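You operate a simulated robot arm through the tools that you are given. There is no shell and no other tool. Be economical: measure what you need, move in short steps, check, and stop when the job is done.

You are at the controls of a simulated two-armed robot. One attempt, no reset.

Task
Take the teal sanding pad and put it on the top of the packing trolley. Take the white box of clips and put it on the air bench top. Shut the clips drawer. Open the bolts drawer, put the pink box of bolts from there on top of the white wiping pad and shut the drawer again. Pick up the shim carton with one hand, pass it to the other hand and put it on the deck of the service trolley. Take the window pad and put it on top of the grey under-tray. Fetch the orange jack pad and stand it on the top of the wall tray. Take the white box of bolts and put it on the rubber mat. Fetch the yellow wiping pad and set it on top of the bulb carton. Take the teal pad and put it on the top of the filling stand. Do these in any order. Set down upright: teal sanding pad, white box of clips, pink box of bolts, shim carton, orange jack pad, white box of bolts.

The check looks at the end state, three seconds after you hand in, the way a careful person would. Anything else that was tipped, shoved, dropped, spilled or broken makes it a failure.

Robot
Two 7-joint arms with two-finger parallel grippers on one trunk, on a base that drives. Base frame: it is fixed to the floor where the robot stands at the start and does not move with it; the origin is under the middle of the robot, x ahead of it, y to its left, z up; the surface under the hand at the start is at about z = 0.88. Units: m, rad, N and s.
The left shoulder is at the start at [0.02, 0.17, 1.253], the right one opposite. With the tool pointing down near the work surface each hand reaches from about 0.1 to 0.66 m from the robot's upright axis, wherever it stands, measured 20 degrees to its own side. Places, roughly: air bench top [-1.7, -4.6, 0.8]; bolts drawer [-10.6, -6.4, 1]; bulb carton [-2.25, 0.5, 0.75]; clips drawer [-10.3, -6.2, 1]; deck of the service trolley [-6, -5.4, 0.6]; grey under-tray (49x30x6 cm) [-14.1, 0.9, 0.8]; orange jack pad [-8.75, 2.5, 0.5]; pink box of bolts [-10.75, -6.5, 1]; rubber mat (34x20 cm) [-7.84, -1, 0.86]; shim carton [-9.25, -6, 1]; teal pad (8x6x5 cm) [-8.6, -5.9, 0.9]; teal sanding pad [0.5, 0, 1]; top of the filling stand [-6.5, -5.6, 0.5]; top of the packing trolley [1.4, -3.5, 0.8]; top of the wall tray (80x20 cm) [-9.94, 0.28, 0.86]; white box of bolts [-8.5, 2.5, 0.5]; white box of clips [0.5, -0.25, 1]; white wiping pad (9x6x6 cm) [-9.5, -5.9, 0.9]; window pad (8x6x5 cm) [-9.9, 0.3, 0.9]; yellow wiping pad (8x6x5 cm) [-1.8, -1.9, 0.9]. Payload 3.8 kg a hand.
The tool frame of a hand sits at the grasp point between the pads (the TCP): z along the fingers, y along the line on which they close. The tips reach 0.03 m beyond it. Largest opening 0.11 m; finger width 0.02, thickness 0.01; the body of the gripper, 0.048 by 0.112 m, starts 0.055 m behind the TCP.
Orientation is that of the tool frame in the base frame, as a unit quaternion [w, x, y, z]. With the fingers straight down and closing along the base's y, the tool's x points along the base's -x, its y along +y and its z along -z.

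Tools
- The arms move only by the tool drive_tool. It takes "left_motion", "right_motion" or both (then of equal length, played together; a hand with none holds still); each is one flat list of numbers, 7 for each row, row after row: the finger opening in m, from 0 to 0.11, then the shift along the tool's x, y, z in m, then the turn, a rotation vector about the tool's x, y, z in rad. In form: [hand, x, y, z, rx, ry, rz, hand, x, y, z, rx, ry, rz, ...]. A call has 1 to 8 rows; each row is the pose to reach, as a shift and turn from the pose commanded when the call began, along the tool's axes at that moment. Each row takes 0.2 s and may step no farther than 0.05 m and 0.15 rad from the row before; otherwise, or with a gripper value out of range, the whole call is refused. Where a pose cannot be reached the arm comes as near as it can. A force on the tool above 40 N (or 10 N above the force at the start of the call, whichever is more), or a blocked arm, ends the call early, and 0.2 s more pass. The fingers move at their own pace (about 0.072 m/s each) and stop on an object; they squeeze with about 23 N. The grip force told is the motor's: it shows also when the fingers shut on nothing. Time passes only in rows, and 0.2 s behind the last, so rows that repeat a pose let the fingers close. It gives the time, the measured TCP pose, the force on the tool (base axes), the opening and the grip force at its end, in the units of the frame above (readings bear some noise), with the torque about the TCP (base axes, N m) and any sound that the robot's microphone picked up, and new pictures: "pictures" is both (left out), scene, wrist or none (wrist: the cameras of the hands that moved).
- Cameras (640 x 400 px; columns grow to the right, rows downward): "scene" is now at [0.1034, -0.0222, 1.406]; the picture's right is [-0.26, -0.97, 0.00], its down [-0.54, 0.14, -0.83] and it looks along [0.80, -0.21, -0.56] (base axes); focal length 248 px, centre (320, 200). "left" rides on the left gripper at [0.072, -0.017, -0.103] in its tool frame; the picture's right is [0.23, 0.97, 0.00], its down [-0.76, 0.18, -0.62] and it looks along [-0.61, 0.14, 0.78] (tool axes); focal length 222 px, centre (320, 200). "right" rides on the right gripper at [0.072, 0.017, -0.103] in its tool frame; the picture's right is [-0.23, 0.97, 0.00], its down [-0.76, -0.18, -0.62] and it looks along [-0.61, -0.14, 0.78] (tool axes); focal length 222 px, centre (320, 200). There is no depth. A picture from a camera that has moved, and an enlarged one, comes with that camera's place and axes in the base frame and with its lens.
- move_column(by): slides the trunk up (or, below 0, down) by that many m; the arms and the scene camera ride with it, the base frame stays. It gives what a move gives, with no picture.
- steer(legs): drives the robot by 1 to 6 legs, each [ahead, turn to the left] in m and rad, along the robot's own axes; the way and the turn of a leg run together, so that a leg with both is an arc; at most 1.5 m and 3.142 rad a leg. The arms and the cameras ride along, it lands a little off, and it stops where it bumps. It gives what a move gives, and a new picture of the scene camera.
- turn_head(pan, tilt): turns the head with the scene camera to pan (to the left, within 1.396 rad either way) and tilt (down, from -0.506 to 1.204), counted from straight ahead of the robot. It gives what a move gives, and a new picture of the scene camera.
- inspect(camera, box): a new picture of the part [left, top, right, bottom] of that camera's present view, enlarged. It takes no simulated time.
- close_job(): hands the job in; it is judged then, once.

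Go step by step. Nothing tells you exact positions but the pictures and the camera data: compare them with the known pose of the tool, close in by small moves and look again before you grip or let go. The budget is 546 turns and 360 pictures, counting those below and the enlarged ones. Unless the task says otherwise, let go and move clear before handing in.

The tools are called after "Emit:" as name(argument=value, ...) on one line, values as JSON. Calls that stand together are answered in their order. drive_tool: Moves the arms, as the interface text tells. Its arguments: {"type":"object","properties":{"left_motion":{"type":"array","items":{"type":"number"}},"right_motion":{"type":"array","items":{"type":"number"}},"pictures":{"type":"string","enum":["both","scene","wrist","none"]}},"required":[]} The other tools are called the same way: move_column (by) slides the trunk up or down; steer (legs) drives the base; turn_head (pan, tilt) turns the head that bears the scene camera; inspect (camera, box) takes an enlarged picture of a part of a camera's view; close_job () hands the job in.

At the start:

```text
time: 0.0
left_tool_pos: [0.4867, 0.0277, 1.1372]
left_tool_rot: [0.001, 0.0, 1.0, 0.001]
left_ft_force: [0.8, -0.3, -0.4]
left_ft_torque: [-0.02, 0.0, -0.02]
left_gripper_width: 0.1099
left_gripper_force: 0.3
right_tool_pos: [0.4585, -0.3569, 1.1763]
right_tool_rot: [0.0, 0.0, 1.0, 0.0]
right_ft_force: [-0.2, 0.2, 0.9]
right_ft_torque: [0.0, 0.02, 0.02]
right_gripper_width: 0.1099
right_gripper_force: 0.1
trunk travel left (down, up): [-0.35, 0.22]
robot x, y, heading: [0.0016, -0.0005, 0.002]
head pan, tilt: [-0.262, 0.593]
```

scene: 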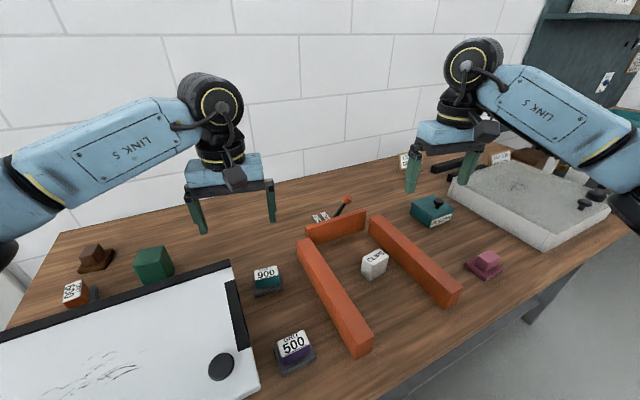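
right: 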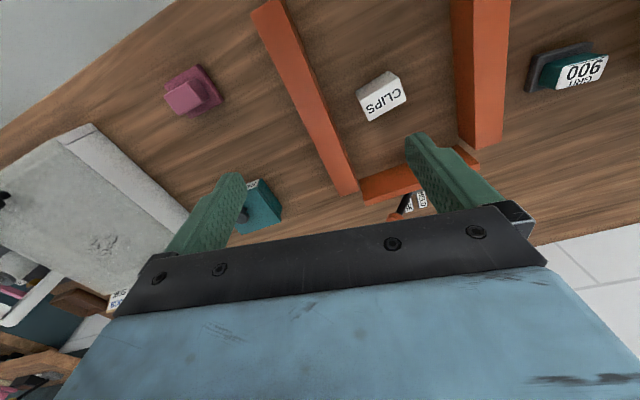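
left: 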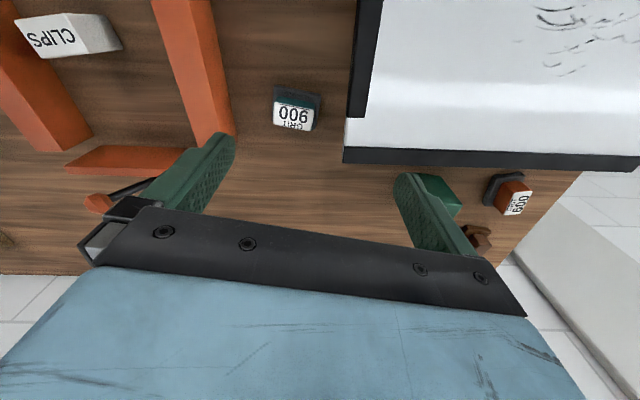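

I see the GRIT 900 teal pad near [0.52, 0.0] and the CLIPS box in an orange U-shaped frame near [0.49, -0.27]. I'll take a closer look at both before moving.

Emit:
inspect(camera="scene", box=[230, 180, 470, 360])

Emit:
inspect(camera="right", box=[240, 0, 640, 250])

```text
2.22 times, centred on (350, 270) of scene
camera zoom: at [0.1034, -0.0222, 1.406], right [-0.26, -0.97, 0.0], down [-0.54, 0.14, -0.83], along [0.8, -0.21, -0.56], focal length 552 px, centre (253, 44)
```

zoom: 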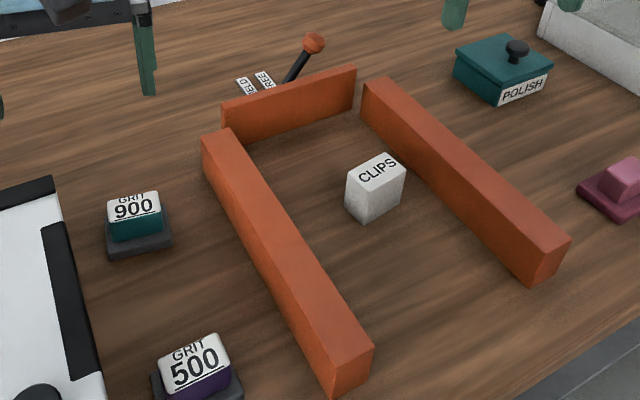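

```text
1.60 times, centred on (440, 125) of right
camera zoom: at [0.3866, -0.341, 1.279], right [0.23, 0.97, 0.0], down [0.76, -0.18, 0.62], along [0.61, -0.14, -0.78], focal length 355 px, centre (128, 320)
```

zoom: 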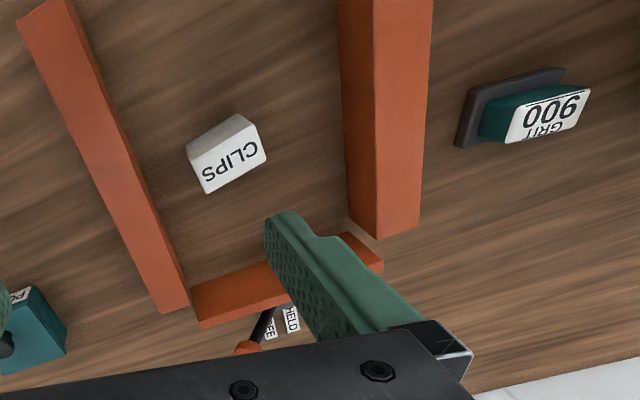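

The pad (on a dark base) is around [0.523, 0.0] and the box is around [0.494, -0.27], turned about 21°. I'll bring both hands above them.

Emit:
drive_tool(left_motion=[0.11, -0.009, -0.007, 0.03, 0, 0, 0, 0.11, -0.018, -0.014, 0.06, 0, 0, 0, 0.11, -0.027, -0.021, 0.09, 0, 0, 0, 0.11, -0.036, -0.03, 0.12, 0, 0, 0], right_motion=[0.1, -0.009, 0.022, 0.039, 0, 0, -0.09, 0.1, -0.018, 0.044, 0.078, 0, 0, -0.18, 0.1, -0.027, 0.066, 0.117, 0, 0, -0.28, 0.1, -0.0355, 0.087, 0.15, 0, 0, -0.37])

```text
time: 1.0
left_tool_pos: [0.5222, 0.0012, 1.0164]
left_tool_rot: [0.0, 0.0, 1.0, -0.001]
left_ft_force: [0.1, 0.2, -0.4]
left_ft_torque: [-0.03, 0.0, 0.0]
left_gripper_width: 0.1101
left_gripper_force: 0.0
right_tool_pos: [0.4948, -0.2687, 1.0264]
right_tool_rot: [0.0, -0.186, 0.983, 0.001]
right_ft_force: [0.7, 0.3, -0.7]
right_ft_torque: [-0.01, -0.01, -0.02]
right_gripper_width: 0.0999
right_gripper_force: 0.1
trunk travel left (down, up): [-0.35, 0.22]
robot x, y, heading: [-0.0014, 0.0002, 0.002]
head pan, tilt: [-0.262, 0.593]
camera scene: at [0.1042, -0.0221, 1.406], right [-0.26, -0.97, 0.0], down [-0.54, 0.14, -0.83], along [0.8, -0.21, -0.56], focal length 248 px, centre (320, 200)
camera right: at [0.421, -0.2815, 1.1293], right [-0.14, 0.99, 0.0], down [0.77, 0.11, 0.62], along [0.62, 0.09, -0.78], focal length 222 px, centre (320, 200)
camera left: at [0.448, -0.0153, 1.1205], right [-0.23, 0.97, 0.0], down [0.76, 0.18, 0.62], along [0.61, 0.14, -0.78], focal length 222 px, centre (320, 200)
```

scene: 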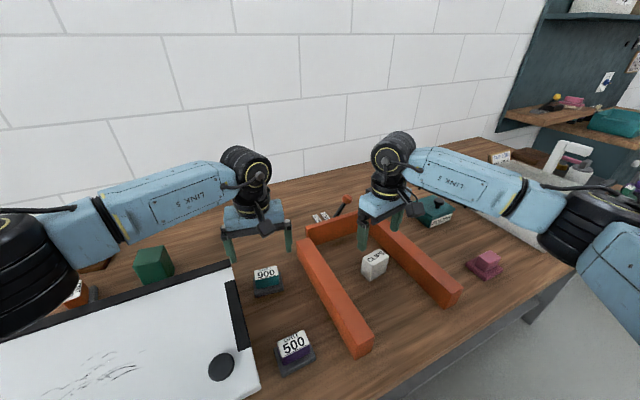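
right: 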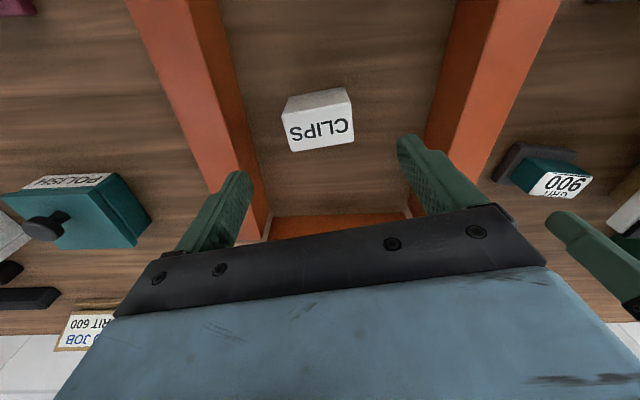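
left: 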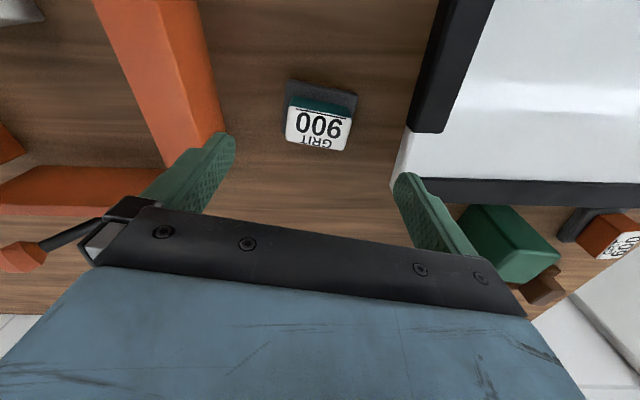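

Both hands are well centred over their objects. I'll descend and grip both, then check.

Emit:
drive_tool(left_motion=[0.11, 0, -0.001, 0.032, 0, 0, 0, 0.11, 0, -0.001, 0.064, 0, 0, 0, 0.11, 0, -0.001, 0.093, 0, 0, 0, 0, 0, -0.001, 0.093, 0, 0, 0, 0, 0, -0.001, 0.093, 0, 0, 0, 0, 0, -0.001, 0.093, 0, 0, 0, 0, 0, -0.001, 0.093, 0, 0, 0], right_motion=[0.1, -0.004, 0, 0.037, 0, 0, 0, 0.1, -0.004, 0, 0.074, 0, 0, 0, 0.1, -0.004, 0, 0.111, 0, 0, 0, 0, -0.004, 0, 0.111, 0, 0, 0, 0, -0.004, 0, 0.111, 0, 0, 0, 0, -0.004, 0, 0.111, 0, 0, 0, 0, -0.004, 0, 0.111, 0, 0, 0], pictures="wrist")

```text
time: 2.6
left_tool_pos: [0.5231, -0.0009, 0.9246]
left_tool_rot: [0.0, 0.001, 1.0, 0.0]
left_ft_force: [-0.1, 0.6, -0.3]
left_ft_torque: [-0.03, -0.02, -0.01]
left_gripper_width: 0.0694
left_gripper_force: 23.1
right_tool_pos: [0.5004, -0.2683, 0.9127]
right_tool_rot: [0.001, -0.183, 0.983, 0.0]
right_ft_force: [0.5, -0.3, -0.2]
right_ft_torque: [0.02, -0.04, -0.01]
right_gripper_width: 0.06
right_gripper_force: 22.9
trunk travel left (down, up): [-0.35, 0.22]
robot x, y, heading: [0.0012, -0.0029, -0.003]
head pan, tilt: [-0.262, 0.593]
camera right: at [0.4276, -0.2795, 1.0167], right [-0.14, 0.99, 0.0], down [0.77, 0.11, 0.62], along [0.62, 0.09, -0.78], focal length 222 px, centre (320, 200)
camera left: at [0.449, -0.0175, 1.0285], right [-0.23, 0.97, 0.0], down [0.76, 0.18, 0.62], along [0.61, 0.14, -0.78], focal length 222 px, centre (320, 200)
```

right: 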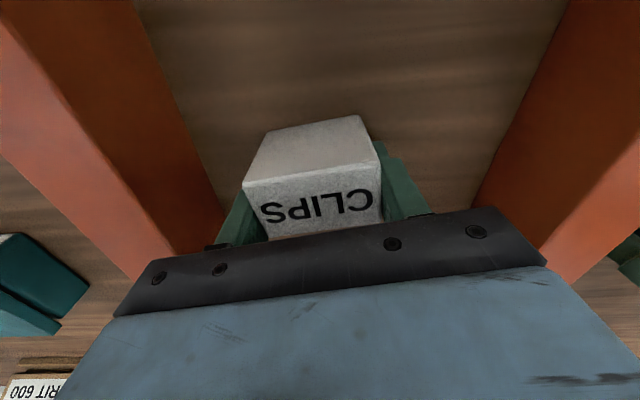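
left: 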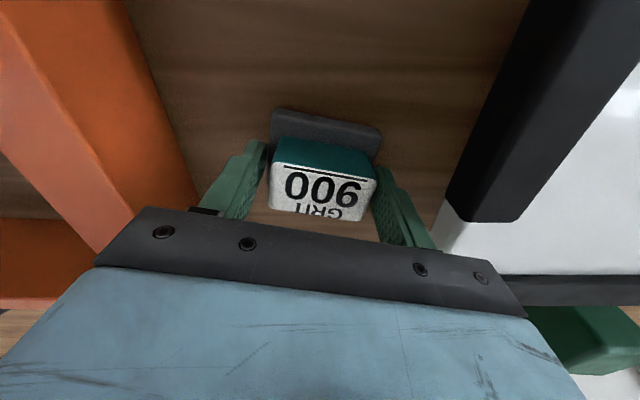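

The left fingers closed on the base edge; I'll regrip 1 cm lower so they hold it fully. Then lift both.

Emit:
drive_tool(left_motion=[0.09, 0, 0, 0, 0, 0, 0, 0.09, 0, 0, 0.011, 0, 0, 0, 0, 0, 0, 0.011, 0, 0, 0, 0, 0, 0, 0.011, 0, 0, 0, 0, 0, 0, -0.03, 0, 0, 0, 0, 0, 0, -0.07, 0, 0, 0, 0, 0, 0, -0.11, 0, 0, 0], right_motion=[0, 0, 0, 0, 0, 0, 0, 0, 0, 0, 0, 0, 0, 0, 0, 0, 0, 0, 0, 0, 0, 0, 0, 0, 0, 0, 0, 0, 0, 0, 0, -0.04, 0, 0, 0, 0, 0, 0, -0.08, 0, 0, 0, 0, 0, 0, -0.12, 0, 0, 0], pictures="wrist")

Emit:
turn_head(pan=-1.39, tilt=0.45)

```text
time: 4.2
left_tool_pos: [0.5197, -0.0008, 1.0353]
left_tool_rot: [0.001, 0.0, 1.0, 0.0]
left_ft_force: [0.3, 0.4, -1.3]
left_ft_torque: [-0.01, -0.03, -0.02]
left_gripper_width: 0.0692
left_gripper_force: 23.1
right_tool_pos: [0.4982, -0.268, 1.0335]
right_tool_rot: [0.0, -0.184, 0.983, -0.001]
right_ft_force: [-0.6, 0.4, -0.4]
right_ft_torque: [0.02, -0.05, 0.0]
right_gripper_width: 0.0601
right_gripper_force: 23.0
trunk travel left (down, up): [-0.35, 0.22]
robot x, y, heading: [0.0004, -0.0009, -0.001]
head pan, tilt: [-0.262, 0.593]
camera right: at [0.4247, -0.2799, 1.1368], right [-0.14, 0.99, 0.0], down [0.77, 0.11, 0.62], along [0.62, 0.09, -0.78], focal length 222 px, centre (320, 200)
camera left: at [0.4466, -0.0175, 1.1385], right [-0.23, 0.97, 0.0], down [0.76, 0.18, 0.62], along [0.61, 0.14, -0.78], focal length 222 px, centre (320, 200)
```

right: 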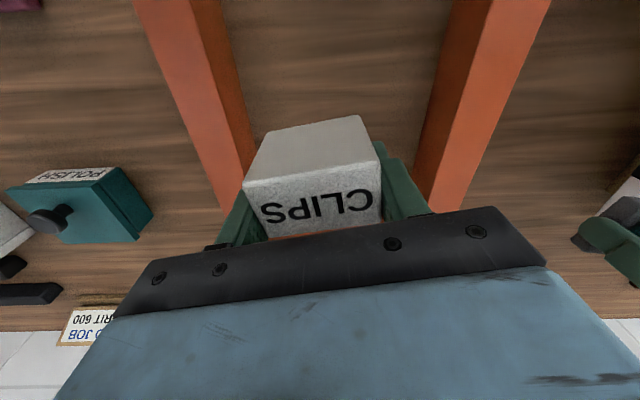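
left: 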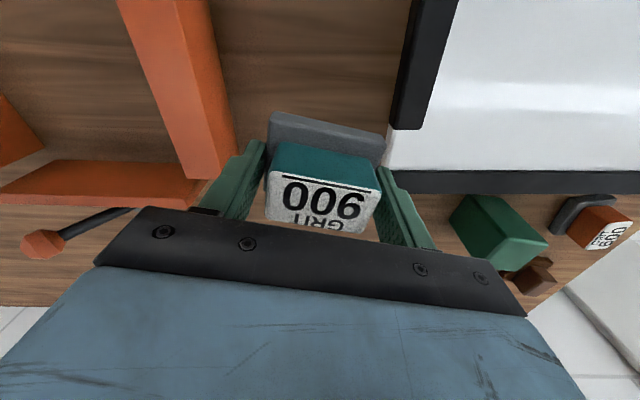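

```text
time: 5.5
left_tool_pos: [0.5211, -0.0005, 1.0343]
left_tool_rot: [0.001, 0.0, 1.0, 0.0]
left_ft_force: [0.1, 0.3, -0.6]
left_ft_torque: [-0.03, 0.02, 0.0]
left_gripper_width: 0.0691
left_gripper_force: 22.8
right_tool_pos: [0.4987, -0.2692, 1.0331]
right_tool_rot: [-0.001, -0.184, 0.983, 0.0]
right_ft_force: [-0.2, 0.8, -0.5]
right_ft_torque: [-0.01, -0.01, -0.01]
right_gripper_width: 0.0601
right_gripper_force: 22.9
trunk travel left (down, up): [-0.35, 0.22]
robot x, y, heading: [-0.0011, -0.0042, 0.004]
head pan, tilt: [-1.389, 0.45]
camera scene: at [0.0346, -0.0897, 1.4189], right [-0.98, -0.18, 0.0], down [-0.08, 0.43, -0.9], along [0.16, -0.89, -0.44], focal length 248 px, centre (320, 200)
```

scene: 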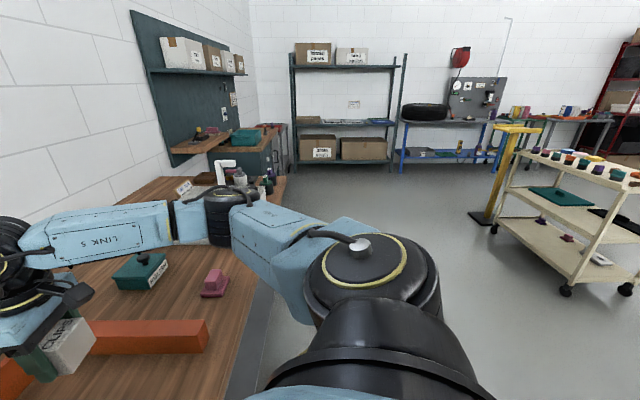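

Both are held. The packing trolley seems to be the teal chest past the end of the bench, so I'll back off, turn right and drive down the aisle to look.

Emit:
steer(legs=[[-0.55, 0], [0, -1.5708], [1.2, 0]])

Emit:
turn_head(pan=0.6, tilt=0.4)

```text
time: 18.2
left_tool_pos: [-0.5801, -1.7004, 1.0328]
left_tool_rot: [-0.001, 0.709, 0.705, 0.0]
left_ft_force: [0.6, -0.2, 0.2]
left_ft_torque: [-0.02, -0.02, -0.01]
left_gripper_width: 0.0692
left_gripper_force: 22.3
right_tool_pos: [-0.8478, -1.6743, 1.0332]
right_tool_rot: [-0.001, 0.568, 0.823, -0.001]
right_ft_force: [0.3, -0.1, -1.2]
right_ft_torque: [0.01, -0.01, 0.02]
right_gripper_width: 0.0598
right_gripper_force: 22.8
trunk travel left (down, up): [-0.35, 0.22]
robot x, y, heading: [-0.5736, -1.1793, -1.579]
head pan, tilt: [-1.389, 0.45]
camera scene: at [-0.6691, -1.2153, 1.4189], right [-0.17, 0.98, 0.0], down [0.43, 0.08, -0.9], along [-0.89, -0.16, -0.44], focal length 248 px, centre (320, 200)
```

scene: 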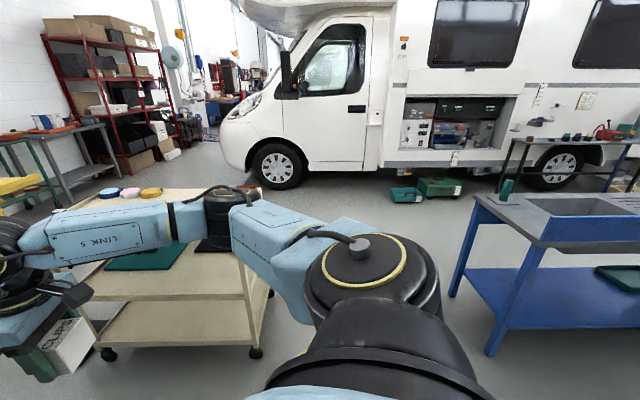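

```text
time: 20.1
left_tool_pos: [-0.5793, -1.7013, 1.0329]
left_tool_rot: [0.0, 0.709, 0.705, 0.0]
left_ft_force: [0.3, 0.4, 0.2]
left_ft_torque: [0.01, -0.02, -0.02]
left_gripper_width: 0.0693
left_gripper_force: 23.3
right_tool_pos: [-0.8462, -1.6758, 1.0336]
right_tool_rot: [0.0, 0.568, 0.823, 0.001]
right_ft_force: [0.5, -0.5, 0.1]
right_ft_torque: [-0.03, 0.01, -0.01]
right_gripper_width: 0.0597
right_gripper_force: 23.6
trunk travel left (down, up): [-0.35, 0.22]
robot x, y, heading: [-0.5781, -1.1823, -1.582]
head pan, tilt: [0.6, 0.4]
camera scene: at [-0.5268, -1.2759, 1.4236], right [-0.83, -0.56, 0.0], down [-0.22, 0.32, -0.92], along [0.51, -0.76, -0.39], focal length 248 px, centre (320, 200)
```

scene: 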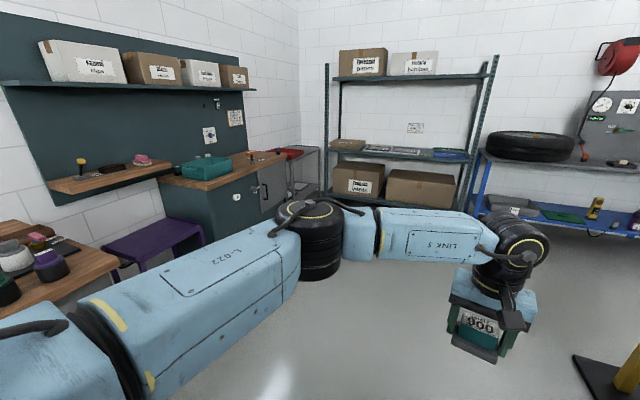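

The packing trolley is the wire-grey trolley in the corner past the cabinet. I'll drive partway toward it and look again.

Emit:
steer(legs=[[0, 0.56], [1.25, 0], [0, 0.3]])

Emit:
turn_head(pan=0.0, tilt=0.5)

```text
time: 29.1
left_tool_pos: [0.5037, -2.5939, 1.0334]
left_tool_rot: [0.0, 0.342, 0.94, 0.001]
left_ft_force: [0.2, -0.5, -0.7]
left_ft_torque: [-0.04, 0.03, -0.01]
left_gripper_width: 0.0689
left_gripper_force: 22.8
right_tool_pos: [0.3146, -2.7823, 1.0325]
right_tool_rot: [0.0, 0.163, 0.987, 0.0]
right_ft_force: [0.3, 0.3, -0.9]
right_ft_torque: [-0.01, 0.0, 0.01]
right_gripper_width: 0.0596
right_gripper_force: 23.2
trunk travel left (down, up): [-0.35, 0.22]
robot x, y, heading: [0.1023, -2.2604, -0.698]
head pan, tilt: [0.6, 0.4]
camera scene: at [0.2111, -2.2789, 1.4236], right [-0.1, -1.0, 0.0], down [-0.39, 0.04, -0.92], along [0.92, -0.09, -0.39], focal length 248 px, centre (320, 200)
```

scene: 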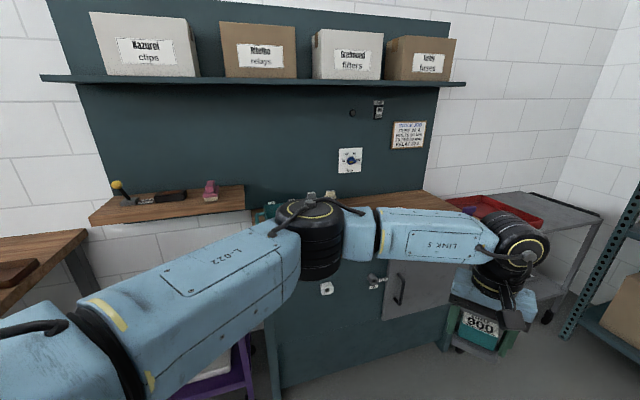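

```text
time: 30.1
left_tool_pos: [0.5047, -2.5936, 1.0335]
left_tool_rot: [0.0, 0.343, 0.939, 0.0]
left_ft_force: [0.0, 0.8, 0.3]
left_ft_torque: [0.01, 0.0, 0.02]
left_gripper_width: 0.0692
left_gripper_force: 23.4
right_tool_pos: [0.3145, -2.7837, 1.0337]
right_tool_rot: [-0.001, 0.163, 0.987, 0.0]
right_ft_force: [-0.6, -0.3, -0.7]
right_ft_torque: [-0.03, -0.04, -0.02]
right_gripper_width: 0.0598
right_gripper_force: 23.5
trunk travel left (down, up): [-0.35, 0.22]
robot x, y, heading: [0.1024, -2.2597, -0.697]
head pan, tilt: [0.0, 0.499]
camera scene: at [0.188, -2.3286, 1.4145], right [-0.64, -0.77, 0.0], down [-0.37, 0.31, -0.88], along [0.67, -0.56, -0.48], focal length 248 px, centre (320, 200)
```

scene: 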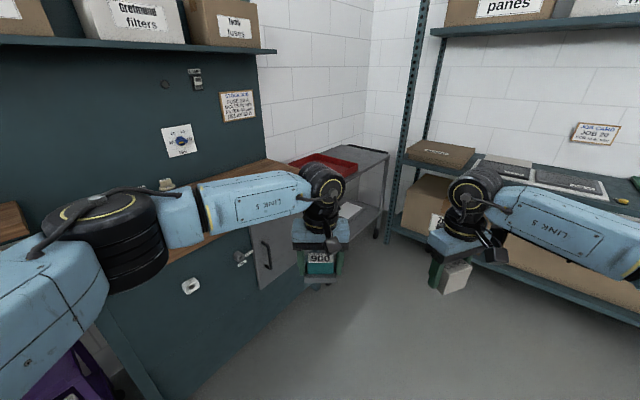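

Trolley top is grey with a red tray on its left part, free on the right near [1.3, -3.65]. I'll raise the trunk a bit and approach, stopping short.

Emit:
move_column(by=0.1)

Emit:
steer(legs=[[0, -0.48], [0.95, 0], [0, 0.68]])

```text
time: 31.5
left_tool_pos: [0.504, -2.5938, 1.1325]
left_tool_rot: [0.0, 0.343, 0.939, 0.0]
left_ft_force: [0.7, -0.4, -0.7]
left_ft_torque: [0.03, 0.01, -0.02]
left_gripper_width: 0.069
left_gripper_force: 22.9
right_tool_pos: [0.3143, -2.7839, 1.1327]
right_tool_rot: [0.0, 0.163, 0.987, 0.001]
right_ft_force: [0.4, 0.1, -1.1]
right_ft_torque: [0.0, -0.01, 0.0]
right_gripper_width: 0.06
right_gripper_force: 22.9
trunk travel left (down, up): [-0.45, 0.12]
robot x, y, heading: [0.1067, -2.2581, -0.7]
head pan, tilt: [0.0, 0.499]
```

```text
time: 39.8
left_tool_pos: [0.958, -3.4003, 1.1333]
left_tool_rot: [0.0, 0.229, 0.973, 0.0]
left_ft_force: [0.2, 0.4, -0.4]
left_ft_torque: [-0.03, 0.02, -0.01]
left_gripper_width: 0.0691
left_gripper_force: 23.3
right_tool_pos: [0.8169, -3.6281, 1.1321]
right_tool_rot: [-0.001, 0.048, 0.999, 0.0]
right_ft_force: [-0.3, -0.4, -0.9]
right_ft_torque: [-0.01, 0.01, 0.0]
right_gripper_width: 0.0598
right_gripper_force: 23.2
trunk travel left (down, up): [-0.45, 0.12]
robot x, y, heading: [0.4929, -3.1633, -0.465]
head pan, tilt: [0.0, 0.499]
camera scene: at [0.5892, -3.2138, 1.5145], right [-0.45, -0.89, 0.0], down [-0.43, 0.22, -0.88], along [0.78, -0.39, -0.48], focal length 248 px, centre (320, 200)
```

scene: 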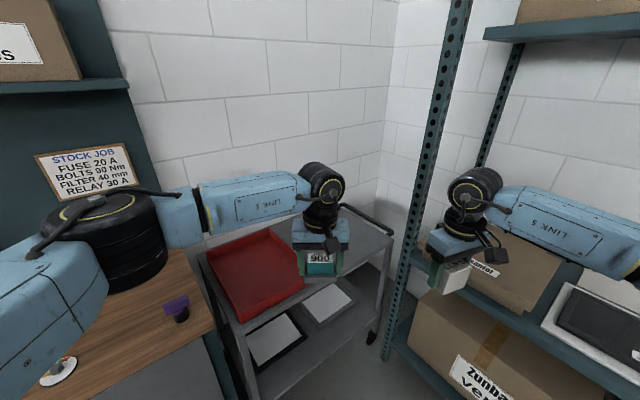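

The free grey area right of the red tray is around [1.28, -3.62]. Driving 0.3 m forward.

Emit:
steer(legs=[[0.3, 0]])

```text
time: 41.9
left_tool_pos: [1.2334, -3.5296, 1.134]
left_tool_rot: [0.0, 0.225, 0.974, 0.0]
left_ft_force: [-0.2, -0.1, -0.5]
left_ft_torque: [0.01, 0.0, 0.01]
left_gripper_width: 0.0688
left_gripper_force: 22.5
right_tool_pos: [1.094, -3.7611, 1.1329]
right_tool_rot: [0.0, 0.042, 0.999, 0.0]
right_ft_force: [0.6, -1.4, -0.8]
right_ft_torque: [0.0, 0.02, -0.02]
right_gripper_width: 0.0597
right_gripper_force: 22.7
trunk travel left (down, up): [-0.45, 0.12]
robot x, y, heading: [0.763, -3.3034, -0.457]
head pan, tilt: [0.0, 0.499]
camera scene: at [0.862, -3.3484, 1.5145], right [-0.44, -0.9, 0.0], down [-0.43, 0.21, -0.88], along [0.79, -0.39, -0.48], focal length 248 px, centre (320, 200)
```

scene: 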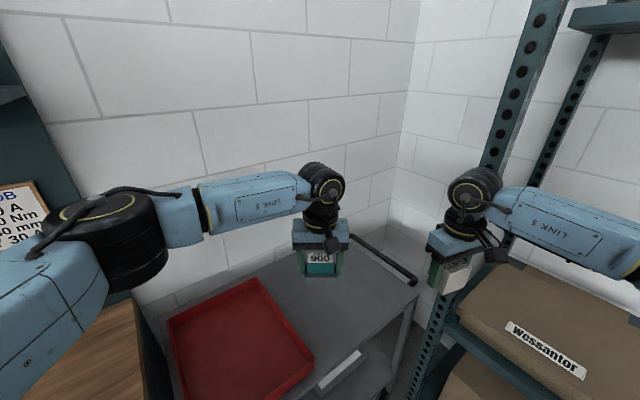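

Now moving the left hand over the clear spot at [1.30, -3.65] and partly down.

Emit:
drive_tool(left_motion=[0, -0.028, -0.02, 0.03, 0, 0, 0, 0, -0.056, -0.039, 0.06, 0, 0, 0, 0, -0.085, -0.059, 0.09, 0, 0, 0, 0, -0.113, -0.078, 0.125, 0, 0, 0, 0, -0.113, -0.078, 0.174, 0, 0, 0])

```text
time: 43.1
left_tool_pos: [1.2714, -3.5635, 1.0198]
left_tool_rot: [0.0, 0.227, 0.974, -0.002]
left_ft_force: [0.4, 0.2, -0.5]
left_ft_torque: [-0.03, 0.03, 0.03]
left_gripper_width: 0.0691
left_gripper_force: 23.5
left hand out of reach, approached as far as the arm can: row 2, 3, 4, 5
right_tool_pos: [1.0952, -3.7571, 1.1331]
right_tool_rot: [-0.001, 0.042, 0.999, -0.001]
right_ft_force: [0.0, -0.3, -0.9]
right_ft_torque: [-0.04, 0.04, 0.02]
right_gripper_width: 0.0595
right_gripper_force: 22.7
trunk travel left (down, up): [-0.45, 0.12]
robot x, y, heading: [0.7647, -3.2993, -0.456]
head pan, tilt: [0.0, 0.499]
camera scene: at [0.8647, -3.3456, 1.5143], right [-0.44, -0.9, 0.0], down [-0.43, 0.21, -0.88], along [0.79, -0.39, -0.48], focal length 248 px, centre (320, 200)
camera left: at [1.1974, -3.5455, 1.1238], right [0.22, 0.97, 0.0], down [0.76, -0.17, 0.62], along [0.61, -0.14, -0.78], focal length 222 px, centre (320, 200)
```

scene: 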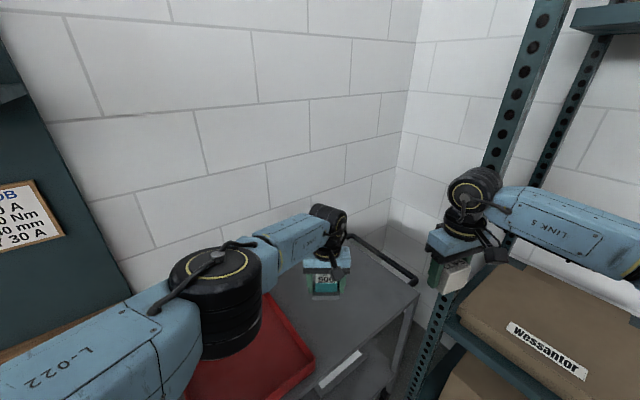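
left: 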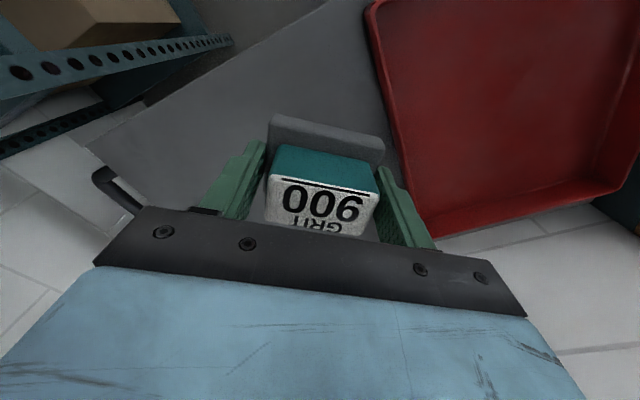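

The high trunk limits reach; lowering it 0.1 m.

Emit:
move_column(by=-0.1)

Emit:
drive_tool(left_motion=[0, -0.01, -0.03, 0, 0, 0, 0, 0, -0.02, -0.06, 0, 0, 0, 0, 0, -0.02, -0.06, 0.02, 0, 0, 0], pictures="wrist")

```text
time: 44.4
left_tool_pos: [1.2693, -3.5644, 0.9202]
left_tool_rot: [0.0, 0.225, 0.974, 0.0]
left_ft_force: [0.4, 0.4, -1.5]
left_ft_torque: [-0.02, -0.01, -0.01]
left_gripper_width: 0.0692
left_gripper_force: 22.7
right_tool_pos: [1.0933, -3.7589, 1.0329]
right_tool_rot: [0.0, 0.043, 0.999, 0.0]
right_ft_force: [-0.3, 0.2, -1.2]
right_ft_torque: [-0.01, 0.01, 0.03]
right_gripper_width: 0.0596
right_gripper_force: 23.3
trunk travel left (down, up): [-0.35, 0.22]
robot x, y, heading: [0.7644, -3.2952, -0.459]
head pan, tilt: [0.0, 0.499]
```

```text
time: 45.2
left_tool_pos: [1.2332, -3.5906, 0.9198]
left_tool_rot: [0.0, 0.225, 0.974, 0.0]
left_ft_force: [0.4, -0.3, -0.7]
left_ft_torque: [0.0, -0.01, -0.01]
left_gripper_width: 0.0692
left_gripper_force: 23.3
left hand out of reach, approached as far as the arm can: row 1, 2, 3
right_tool_pos: [1.0939, -3.7592, 1.0323]
right_tool_rot: [-0.001, 0.042, 0.999, 0.0]
right_ft_force: [0.0, 0.5, -0.9]
right_ft_torque: [0.0, 0.01, -0.01]
right_gripper_width: 0.0594
right_gripper_force: 23.4
trunk travel left (down, up): [-0.35, 0.22]
robot x, y, heading: [0.7636, -3.3001, -0.456]
head pan, tilt: [0.0, 0.499]
camera left: at [1.1592, -3.5747, 1.024], right [0.22, 0.97, 0.0], down [0.76, -0.17, 0.62], along [0.61, -0.14, -0.78], focal length 222 px, centre (320, 200)
```

left: 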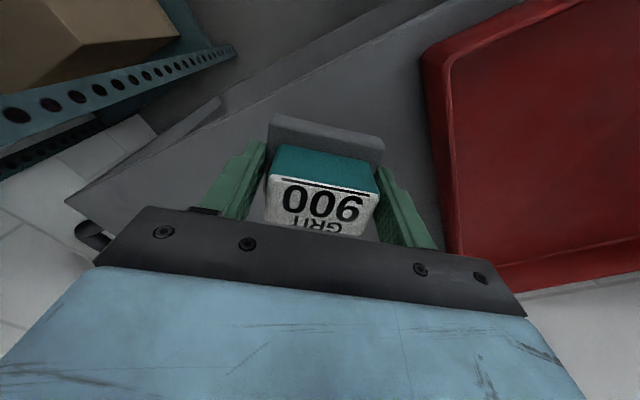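

The pad is just barely inside the trolley's front edge. I'll roll forward 7 cm for margin.

Emit:
steer(legs=[[0.07, 0]])

Emit:
drive_tool(left_motion=[0, 0.0, 0.0, 0.025, 0, 0, 0, 0, 0.0, 0.0, 0.05, 0, 0, 0], pictures="wrist")

```text
time: 46.2
left_tool_pos: [1.2973, -3.622, 0.9204]
left_tool_rot: [0.001, 0.225, 0.974, 0.0]
left_ft_force: [0.2, 0.2, -0.9]
left_ft_torque: [0.04, 0.03, 0.0]
left_gripper_width: 0.0691
left_gripper_force: 23.2
right_tool_pos: [1.1579, -3.7914, 1.0329]
right_tool_rot: [-0.001, 0.042, 0.999, 0.0]
right_ft_force: [0.9, -0.4, -1.5]
right_ft_torque: [0.01, 0.02, -0.01]
right_gripper_width: 0.0595
right_gripper_force: 23.7
trunk travel left (down, up): [-0.35, 0.22]
robot x, y, heading: [0.8269, -3.3298, -0.453]
head pan, tilt: [0.0, 0.499]
camera scene: at [0.9257, -3.3796, 1.4144], right [-0.44, -0.9, 0.0], down [-0.43, 0.21, -0.88], along [0.79, -0.39, -0.48], focal length 248 px, centre (320, 200)
```

scene: 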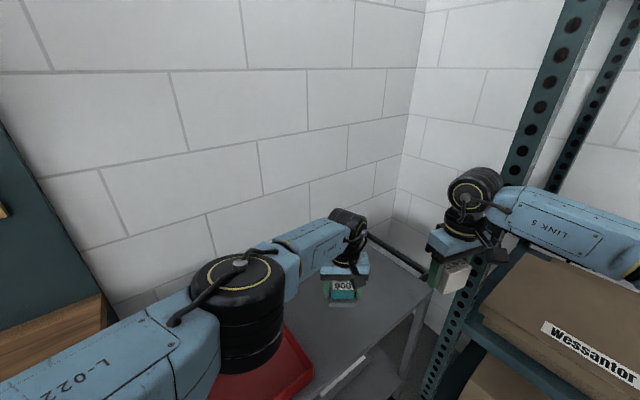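

```text
time: 46.8
left_tool_pos: [1.2834, -3.6182, 0.8858]
left_tool_rot: [0.0, 0.225, 0.974, -0.001]
left_ft_force: [0.4, 1.1, -0.6]
left_ft_torque: [0.03, 0.0, 0.03]
left_gripper_width: 0.0688
left_gripper_force: 22.4
left hand out of reach, approached as far as the arm can: row 1, 2
right_tool_pos: [1.1574, -3.7919, 1.0336]
right_tool_rot: [0.0, 0.042, 0.999, 0.0]
right_ft_force: [-0.1, 0.6, -0.6]
right_ft_torque: [0.03, -0.05, -0.02]
right_gripper_width: 0.0595
right_gripper_force: 22.2
trunk travel left (down, up): [-0.35, 0.22]
robot x, y, heading: [0.8267, -3.3264, -0.455]
head pan, tilt: [0.0, 0.499]
camera left: at [1.2099, -3.6023, 0.9893], right [0.22, 0.97, 0.0], down [0.76, -0.17, 0.62], along [0.61, -0.14, -0.78], focal length 222 px, centre (320, 200)
```

left: 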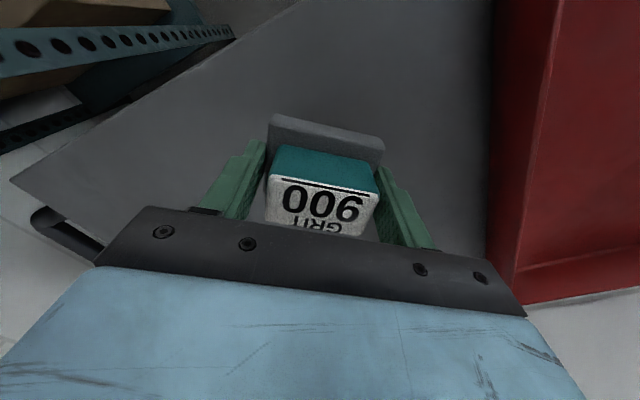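

Well inside the clear area. Lowering gently until contact.

Emit:
drive_tool(left_motion=[0, 0.006, 0.0, 0.012, 0, 0, 0, 0, 0.01, 0.0, 0.022, 0, 0, 0, 0, 0.012, 0.0, 0.03, 0, 0, 0, 0, 0.014, 0, 0.038, 0, 0, 0], pictures="none")

```text
time: 47.8
left_tool_pos: [1.2719, -3.6105, 0.8456]
left_tool_rot: [0.0, 0.226, 0.974, 0.001]
left_ft_force: [-0.7, -0.6, -0.9]
left_ft_torque: [-0.03, -0.04, -0.01]
left_gripper_width: 0.0691
left_gripper_force: 22.6
right_tool_pos: [1.1566, -3.7914, 1.0328]
right_tool_rot: [-0.002, 0.042, 0.999, 0.0]
right_ft_force: [0.5, 0.2, -1.4]
right_ft_torque: [0.01, 0.03, 0.01]
right_gripper_width: 0.0598
right_gripper_force: 23.5
trunk travel left (down, up): [-0.35, 0.22]
robot x, y, heading: [0.8272, -3.3283, -0.458]
head pan, tilt: [0.0, 0.499]
```

Emit:
drive_tool(left_motion=[0, 0.002, 0.0, 0.006, 0, 0, 0, 0, 0.004, 0.0, 0.012, 0, 0, 0, 0, 0.006, 0.0, 0.018, 0, 0, 0, 0, 0.008, 0, 0.024, 0, 0, 0, 0, 0.01, 0, 0.03, 0, 0, 0], pictures="wrist")

```text
time: 49.0
left_tool_pos: [1.2719, -3.6056, 0.8316]
left_tool_rot: [0.0, 0.221, 0.975, 0.002]
left_ft_force: [1.2, 1.5, 4.1]
left_ft_torque: [0.14, -0.1, 0.02]
left_gripper_width: 0.0693
left_gripper_force: 23.4
left hand out of reach, approached as far as the arm can: row 3, 4, 5
right_tool_pos: [1.1573, -3.7912, 1.0331]
right_tool_rot: [-0.001, 0.042, 0.999, 0.0]
right_ft_force: [-0.1, -0.1, -0.6]
right_ft_torque: [-0.03, -0.02, 0.02]
right_gripper_width: 0.0598
right_gripper_force: 23.1
trunk travel left (down, up): [-0.35, 0.22]
robot x, y, heading: [0.8273, -3.3332, -0.46]
head pan, tilt: [0.0, 0.499]
camera left: at [1.1972, -3.5891, 0.9368], right [0.22, 0.98, 0.0], down [0.76, -0.17, 0.62], along [0.61, -0.13, -0.78], focal length 222 px, centre (320, 200)
```

left: 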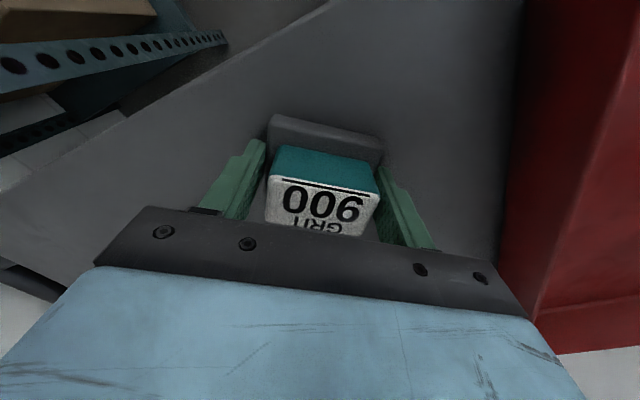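

Light contact at z≈0.80. Releasing and lifting.

Emit:
drive_tool(left_motion=[0.1, 0.0, 0.0, 0, 0, 0, 0, 0.1, 0.0, 0.0, 0, 0, 0, 0, 0.1, 0.0, 0.0, -0.01, 0, 0, 0, 0.1, 0, 0, -0.05, 0, 0, 0, 0.1, 0, 0, -0.1, 0, 0, 0])

```text
time: 50.2
left_tool_pos: [1.2691, -3.6057, 0.9338]
left_tool_rot: [0.0, 0.225, 0.974, -0.001]
left_ft_force: [0.5, 0.1, -0.3]
left_ft_torque: [0.02, -0.01, -0.02]
left_gripper_width: 0.1001
left_gripper_force: 0.1
right_tool_pos: [1.1576, -3.7911, 1.0345]
right_tool_rot: [-0.001, 0.041, 0.999, 0.0]
right_ft_force: [0.1, -0.2, -1.2]
right_ft_torque: [0.0, 0.0, -0.01]
right_gripper_width: 0.0596
right_gripper_force: 22.7
trunk travel left (down, up): [-0.35, 0.22]
robot x, y, heading: [0.8263, -3.3321, -0.455]
head pan, tilt: [0.0, 0.499]
camera scene: at [0.9246, -3.3786, 1.4145], right [-0.44, -0.9, 0.0], down [-0.43, 0.21, -0.88], along [0.79, -0.39, -0.48], focal length 248 px, centre (320, 200)
camera left: at [1.1944, -3.5896, 1.0371], right [0.22, 0.97, 0.0], down [0.76, -0.17, 0.62], along [0.61, -0.14, -0.78], focal length 222 px, centre (320, 200)
```

scene: 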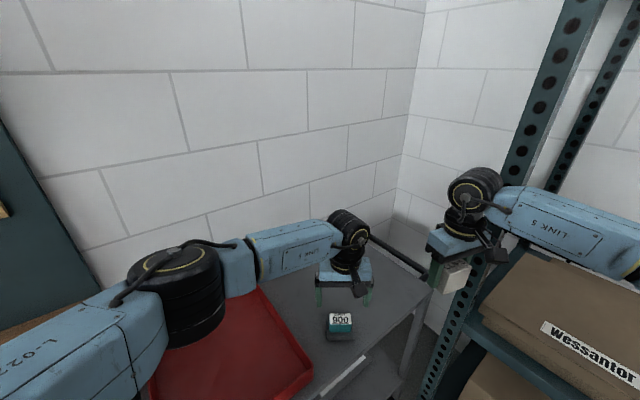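
left: 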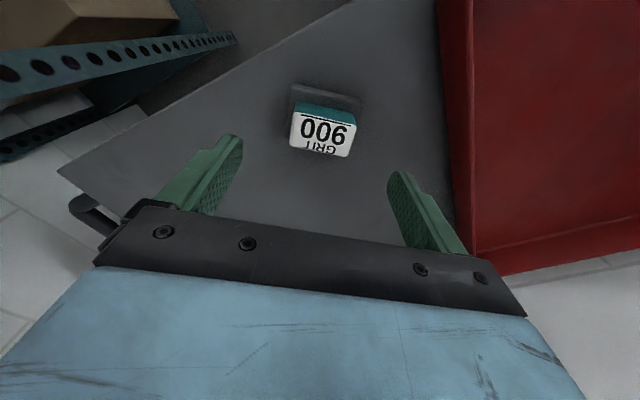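

Teal sanding pad is standing on the trolley top. Raising, backing out, and heading toward the air bench.

Emit:
move_column(by=0.1)

Emit:
steer(legs=[[-0.5, 0], [0, -1.9], [0.7, 0]])

```text
time: 51.6
left_tool_pos: [1.2686, -3.6063, 1.0327]
left_tool_rot: [0.0, 0.225, 0.974, 0.0]
left_ft_force: [-1.1, 0.1, -0.2]
left_ft_torque: [0.01, -0.03, -0.03]
left_gripper_width: 0.0996
left_gripper_force: 0.1
right_tool_pos: [1.1567, -3.7916, 1.1339]
right_tool_rot: [-0.001, 0.042, 0.999, 0.0]
right_ft_force: [0.2, -0.2, -0.1]
right_ft_torque: [0.03, 0.01, -0.01]
right_gripper_width: 0.0596
right_gripper_force: 23.4
trunk travel left (down, up): [-0.45, 0.12]
robot x, y, heading: [0.8295, -3.3311, -0.456]
head pan, tilt: [0.0, 0.499]
```

```text
time: 62.5
left_tool_pos: [-0.4783, -3.9944, 1.0328]
left_tool_rot: [0.0, 0.91, 0.415, -0.001]
left_ft_force: [-0.8, 0.4, -1.0]
left_ft_torque: [-0.01, -0.03, 0.01]
left_gripper_width: 0.0996
left_gripper_force: 0.0
right_tool_pos: [-0.6282, -3.8386, 1.1333]
right_tool_rot: [-0.001, 0.818, 0.576, 0.001]
right_ft_force: [-0.2, 0.9, -0.7]
right_ft_torque: [0.01, 0.03, -0.02]
right_gripper_width: 0.0596
right_gripper_force: 23.4
trunk travel left (down, up): [-0.45, 0.12]
robot x, y, heading: [-0.0962, -3.6379, -2.284]
head pan, tilt: [0.0, 0.499]
camera scene: at [-0.1745, -3.7221, 1.5145], right [-0.76, 0.66, 0.0], down [0.31, 0.36, -0.88], along [-0.58, -0.66, -0.48], focal length 248 px, centre (320, 200)
```

scene: 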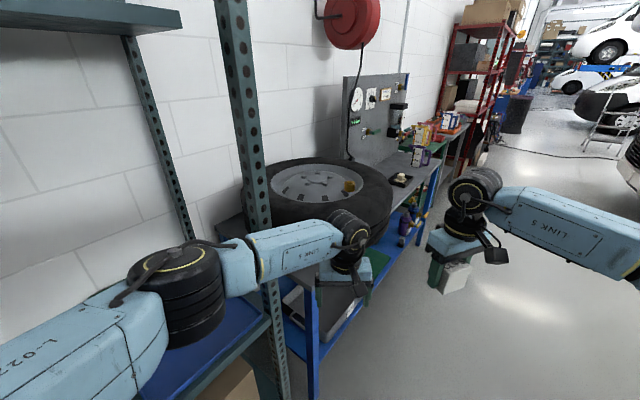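

The left elbow is close to the shelf; I'll back up, straighten toward -x, and approach further from the shelf line.

Emit:
steer(legs=[[-0.6, 0], [0, -0.86], [1.3, 0]])

```text
time: 74.4
left_tool_pos: [-1.5088, -3.0735, 1.0325]
left_tool_rot: [0.0, 1.0, -0.015, 0.0]
left_ft_force: [0.0, 0.2, 0.6]
left_ft_torque: [0.0, -0.01, 0.02]
left_gripper_width: 0.0999
left_gripper_force: 0.0
right_tool_pos: [-1.483, -2.86, 1.1325]
right_tool_rot: [0.0, 0.986, 0.17, 0.001]
right_ft_force: [0.3, 0.9, -1.0]
right_ft_torque: [-0.01, 0.01, -0.02]
right_gripper_width: 0.0598
right_gripper_force: 22.7
trunk travel left (down, up): [-0.45, 0.12]
robot x, y, heading: [-0.9907, -3.1473, 3.109]
head pan, tilt: [0.0, 0.499]
camera scene: at [-1.1077, -3.1402, 1.5145], right [0.03, 1.0, 0.0], down [0.48, -0.01, -0.88], along [-0.88, 0.03, -0.48], focal length 248 px, centre (320, 200)
```

scene: 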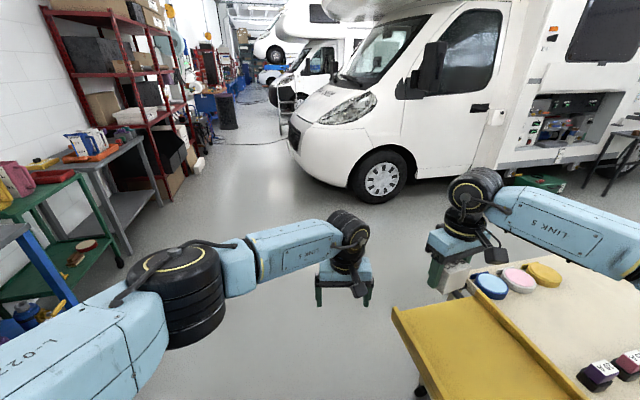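

Next, face the air bench: back slightly, turn left, and advance diagonally toward it.

Emit:
steer(legs=[[-0.25, 0], [0, 0.78], [0.7, 0], [0, 0.75]])

```text
time: 83.6
left_tool_pos: [-1.3327, -4.1345, 1.0324]
left_tool_rot: [0.0, 0.73, 0.683, 0.0]
left_ft_force: [0.5, 0.5, 0.2]
left_ft_torque: [-0.01, 0.01, -0.01]
left_gripper_width: 0.1
left_gripper_force: 0.1
right_tool_pos: [-1.5455, -4.098, 1.1337]
right_tool_rot: [-0.001, 0.593, 0.805, 0.001]
right_ft_force: [-0.1, 0.6, -0.6]
right_ft_torque: [-0.03, -0.01, -0.01]
right_gripper_width: 0.0597
right_gripper_force: 23.4
trunk travel left (down, up): [-0.45, 0.12]
robot x, y, heading: [-1.2453, -3.6228, -1.638]
head pan, tilt: [0.0, 0.499]
camera scene: at [-1.2534, -3.732, 1.5145], right [-1.0, 0.07, 0.0], down [0.03, 0.48, -0.88], along [-0.06, -0.88, -0.48], focal length 248 px, centre (320, 200)
```

scene: 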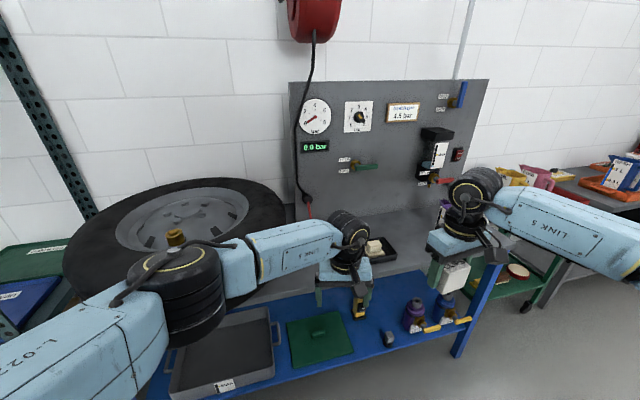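

The bench top's free part is right of the small black dish, around [-1.8, -4.6]. Closing in.

Emit:
steer(legs=[[0, -0.62], [0.55, 0], [0, 0.69]])

```text
time: 90.3
left_tool_pos: [-1.637, -4.5832, 1.0323]
left_tool_rot: [0.0, 0.702, 0.712, 0.0]
left_ft_force: [0.1, -0.5, 0.4]
left_ft_torque: [0.01, 0.01, 0.0]
left_gripper_width: 0.1001
left_gripper_force: 0.0
right_tool_pos: [-1.851, -4.5659, 1.1326]
right_tool_rot: [0.0, 0.56, 0.828, 0.001]
right_ft_force: [0.3, -0.9, -0.7]
right_ft_torque: [0.01, 0.0, -0.03]
right_gripper_width: 0.0595
right_gripper_force: 22.5
trunk travel left (down, up): [-0.45, 0.12]
robot x, y, heading: [-1.5892, -4.0626, -1.559]
head pan, tilt: [0.0, 0.499]
camera scene: at [-1.5901, -4.1759, 1.5145], right [-1.0, -0.01, 0.0], down [-0.01, 0.48, -0.88], along [0.01, -0.88, -0.48], focal length 248 px, centre (320, 200)
```

scene: 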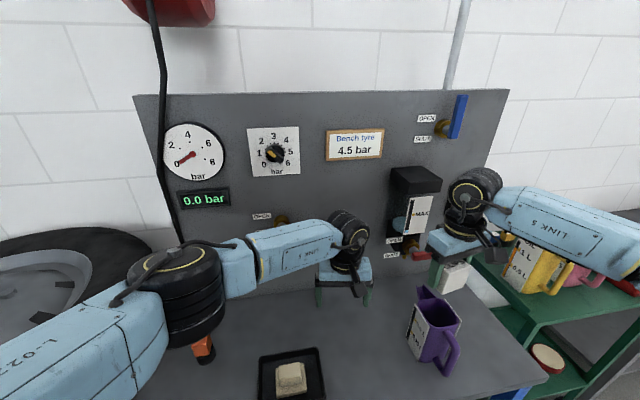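

The free spot is between the dish and the purple jug, near [-1.72, -4.65]. I'll shift the left hand aside and bring the right hand over it.

Emit:
drive_tool(left_motion=[0.1, 0.02, 0.03, -0.015, 0, 0, 0, 0.1, 0.04, 0.06, -0.03, 0, 0, 0, 0.1, 0.06, 0.09, -0.045, 0, 0, 0, 0.1, 0.08, 0.12, -0.06, 0, 0, 0, 0.1, 0.08, 0.12, -0.06, 0, 0, 0], right_motion=[0, 0, 0, 0, 0, 0, 0, 0, -0.034, 0.022, 0.0, 0, 0, 0, 0, -0.068, 0.044, 0.0, 0, 0, 0, 0, -0.102, 0.066, 0.02, 0, 0, 0, 0, -0.136, 0.0866, 0.03, 0, 0, 0])

```text
time: 91.5
left_tool_pos: [-1.5199, -4.5013, 1.0944]
left_tool_rot: [0.0, 0.702, 0.712, -0.001]
left_ft_force: [0.2, 0.2, 0.3]
left_ft_torque: [0.07, 0.0, 0.0]
left_gripper_width: 0.1001
left_gripper_force: 0.2
right_tool_pos: [-1.7226, -4.661, 1.1024]
right_tool_rot: [-0.001, 0.56, 0.829, 0.001]
right_ft_force: [0.1, 0.7, 0.1]
right_ft_torque: [0.0, 0.01, 0.0]
right_gripper_width: 0.0597
right_gripper_force: 22.4
trunk travel left (down, up): [-0.45, 0.12]
robot x, y, heading: [-1.5901, -4.0662, -1.554]
head pan, tilt: [0.0, 0.499]
camera scene: at [-1.5898, -4.1766, 1.5144], right [-1.0, -0.01, 0.0], down [-0.01, 0.48, -0.88], along [0.01, -0.88, -0.48], focal length 248 px, centre (320, 200)
camera right: at [-1.7319, -4.5875, 1.2057], right [0.99, 0.15, 0.0], down [0.12, -0.77, 0.62], along [0.09, -0.61, -0.78], focal length 222 px, centre (320, 200)
camera left: at [-1.539, -4.4281, 1.1979], right [0.97, 0.24, 0.0], down [0.19, -0.76, 0.62], along [0.15, -0.6, -0.78], focal length 222 px, centre (320, 200)
```

scene: 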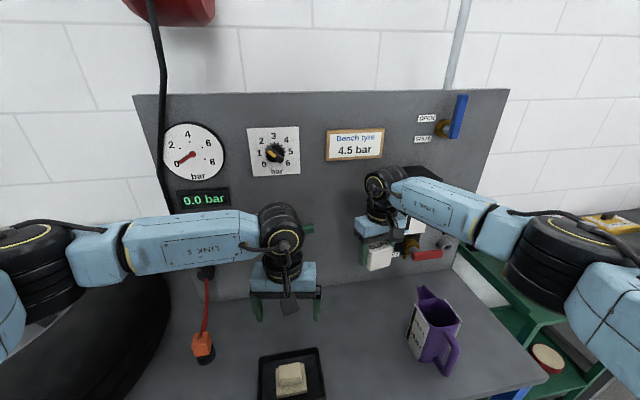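
right: 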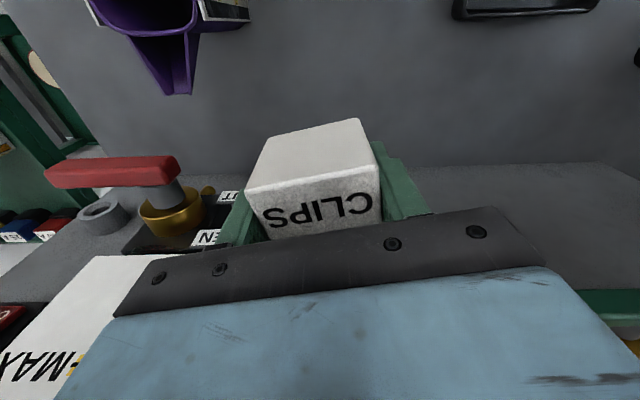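
left: 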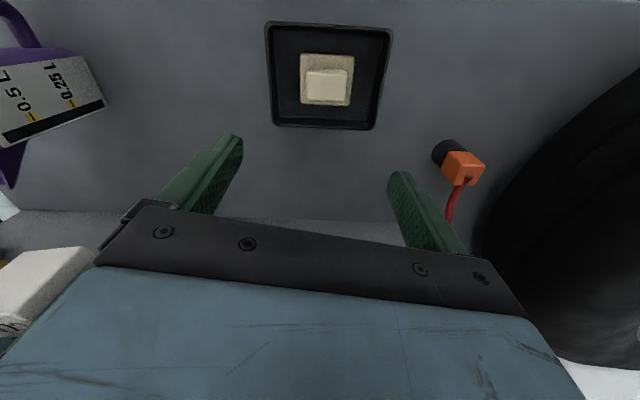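

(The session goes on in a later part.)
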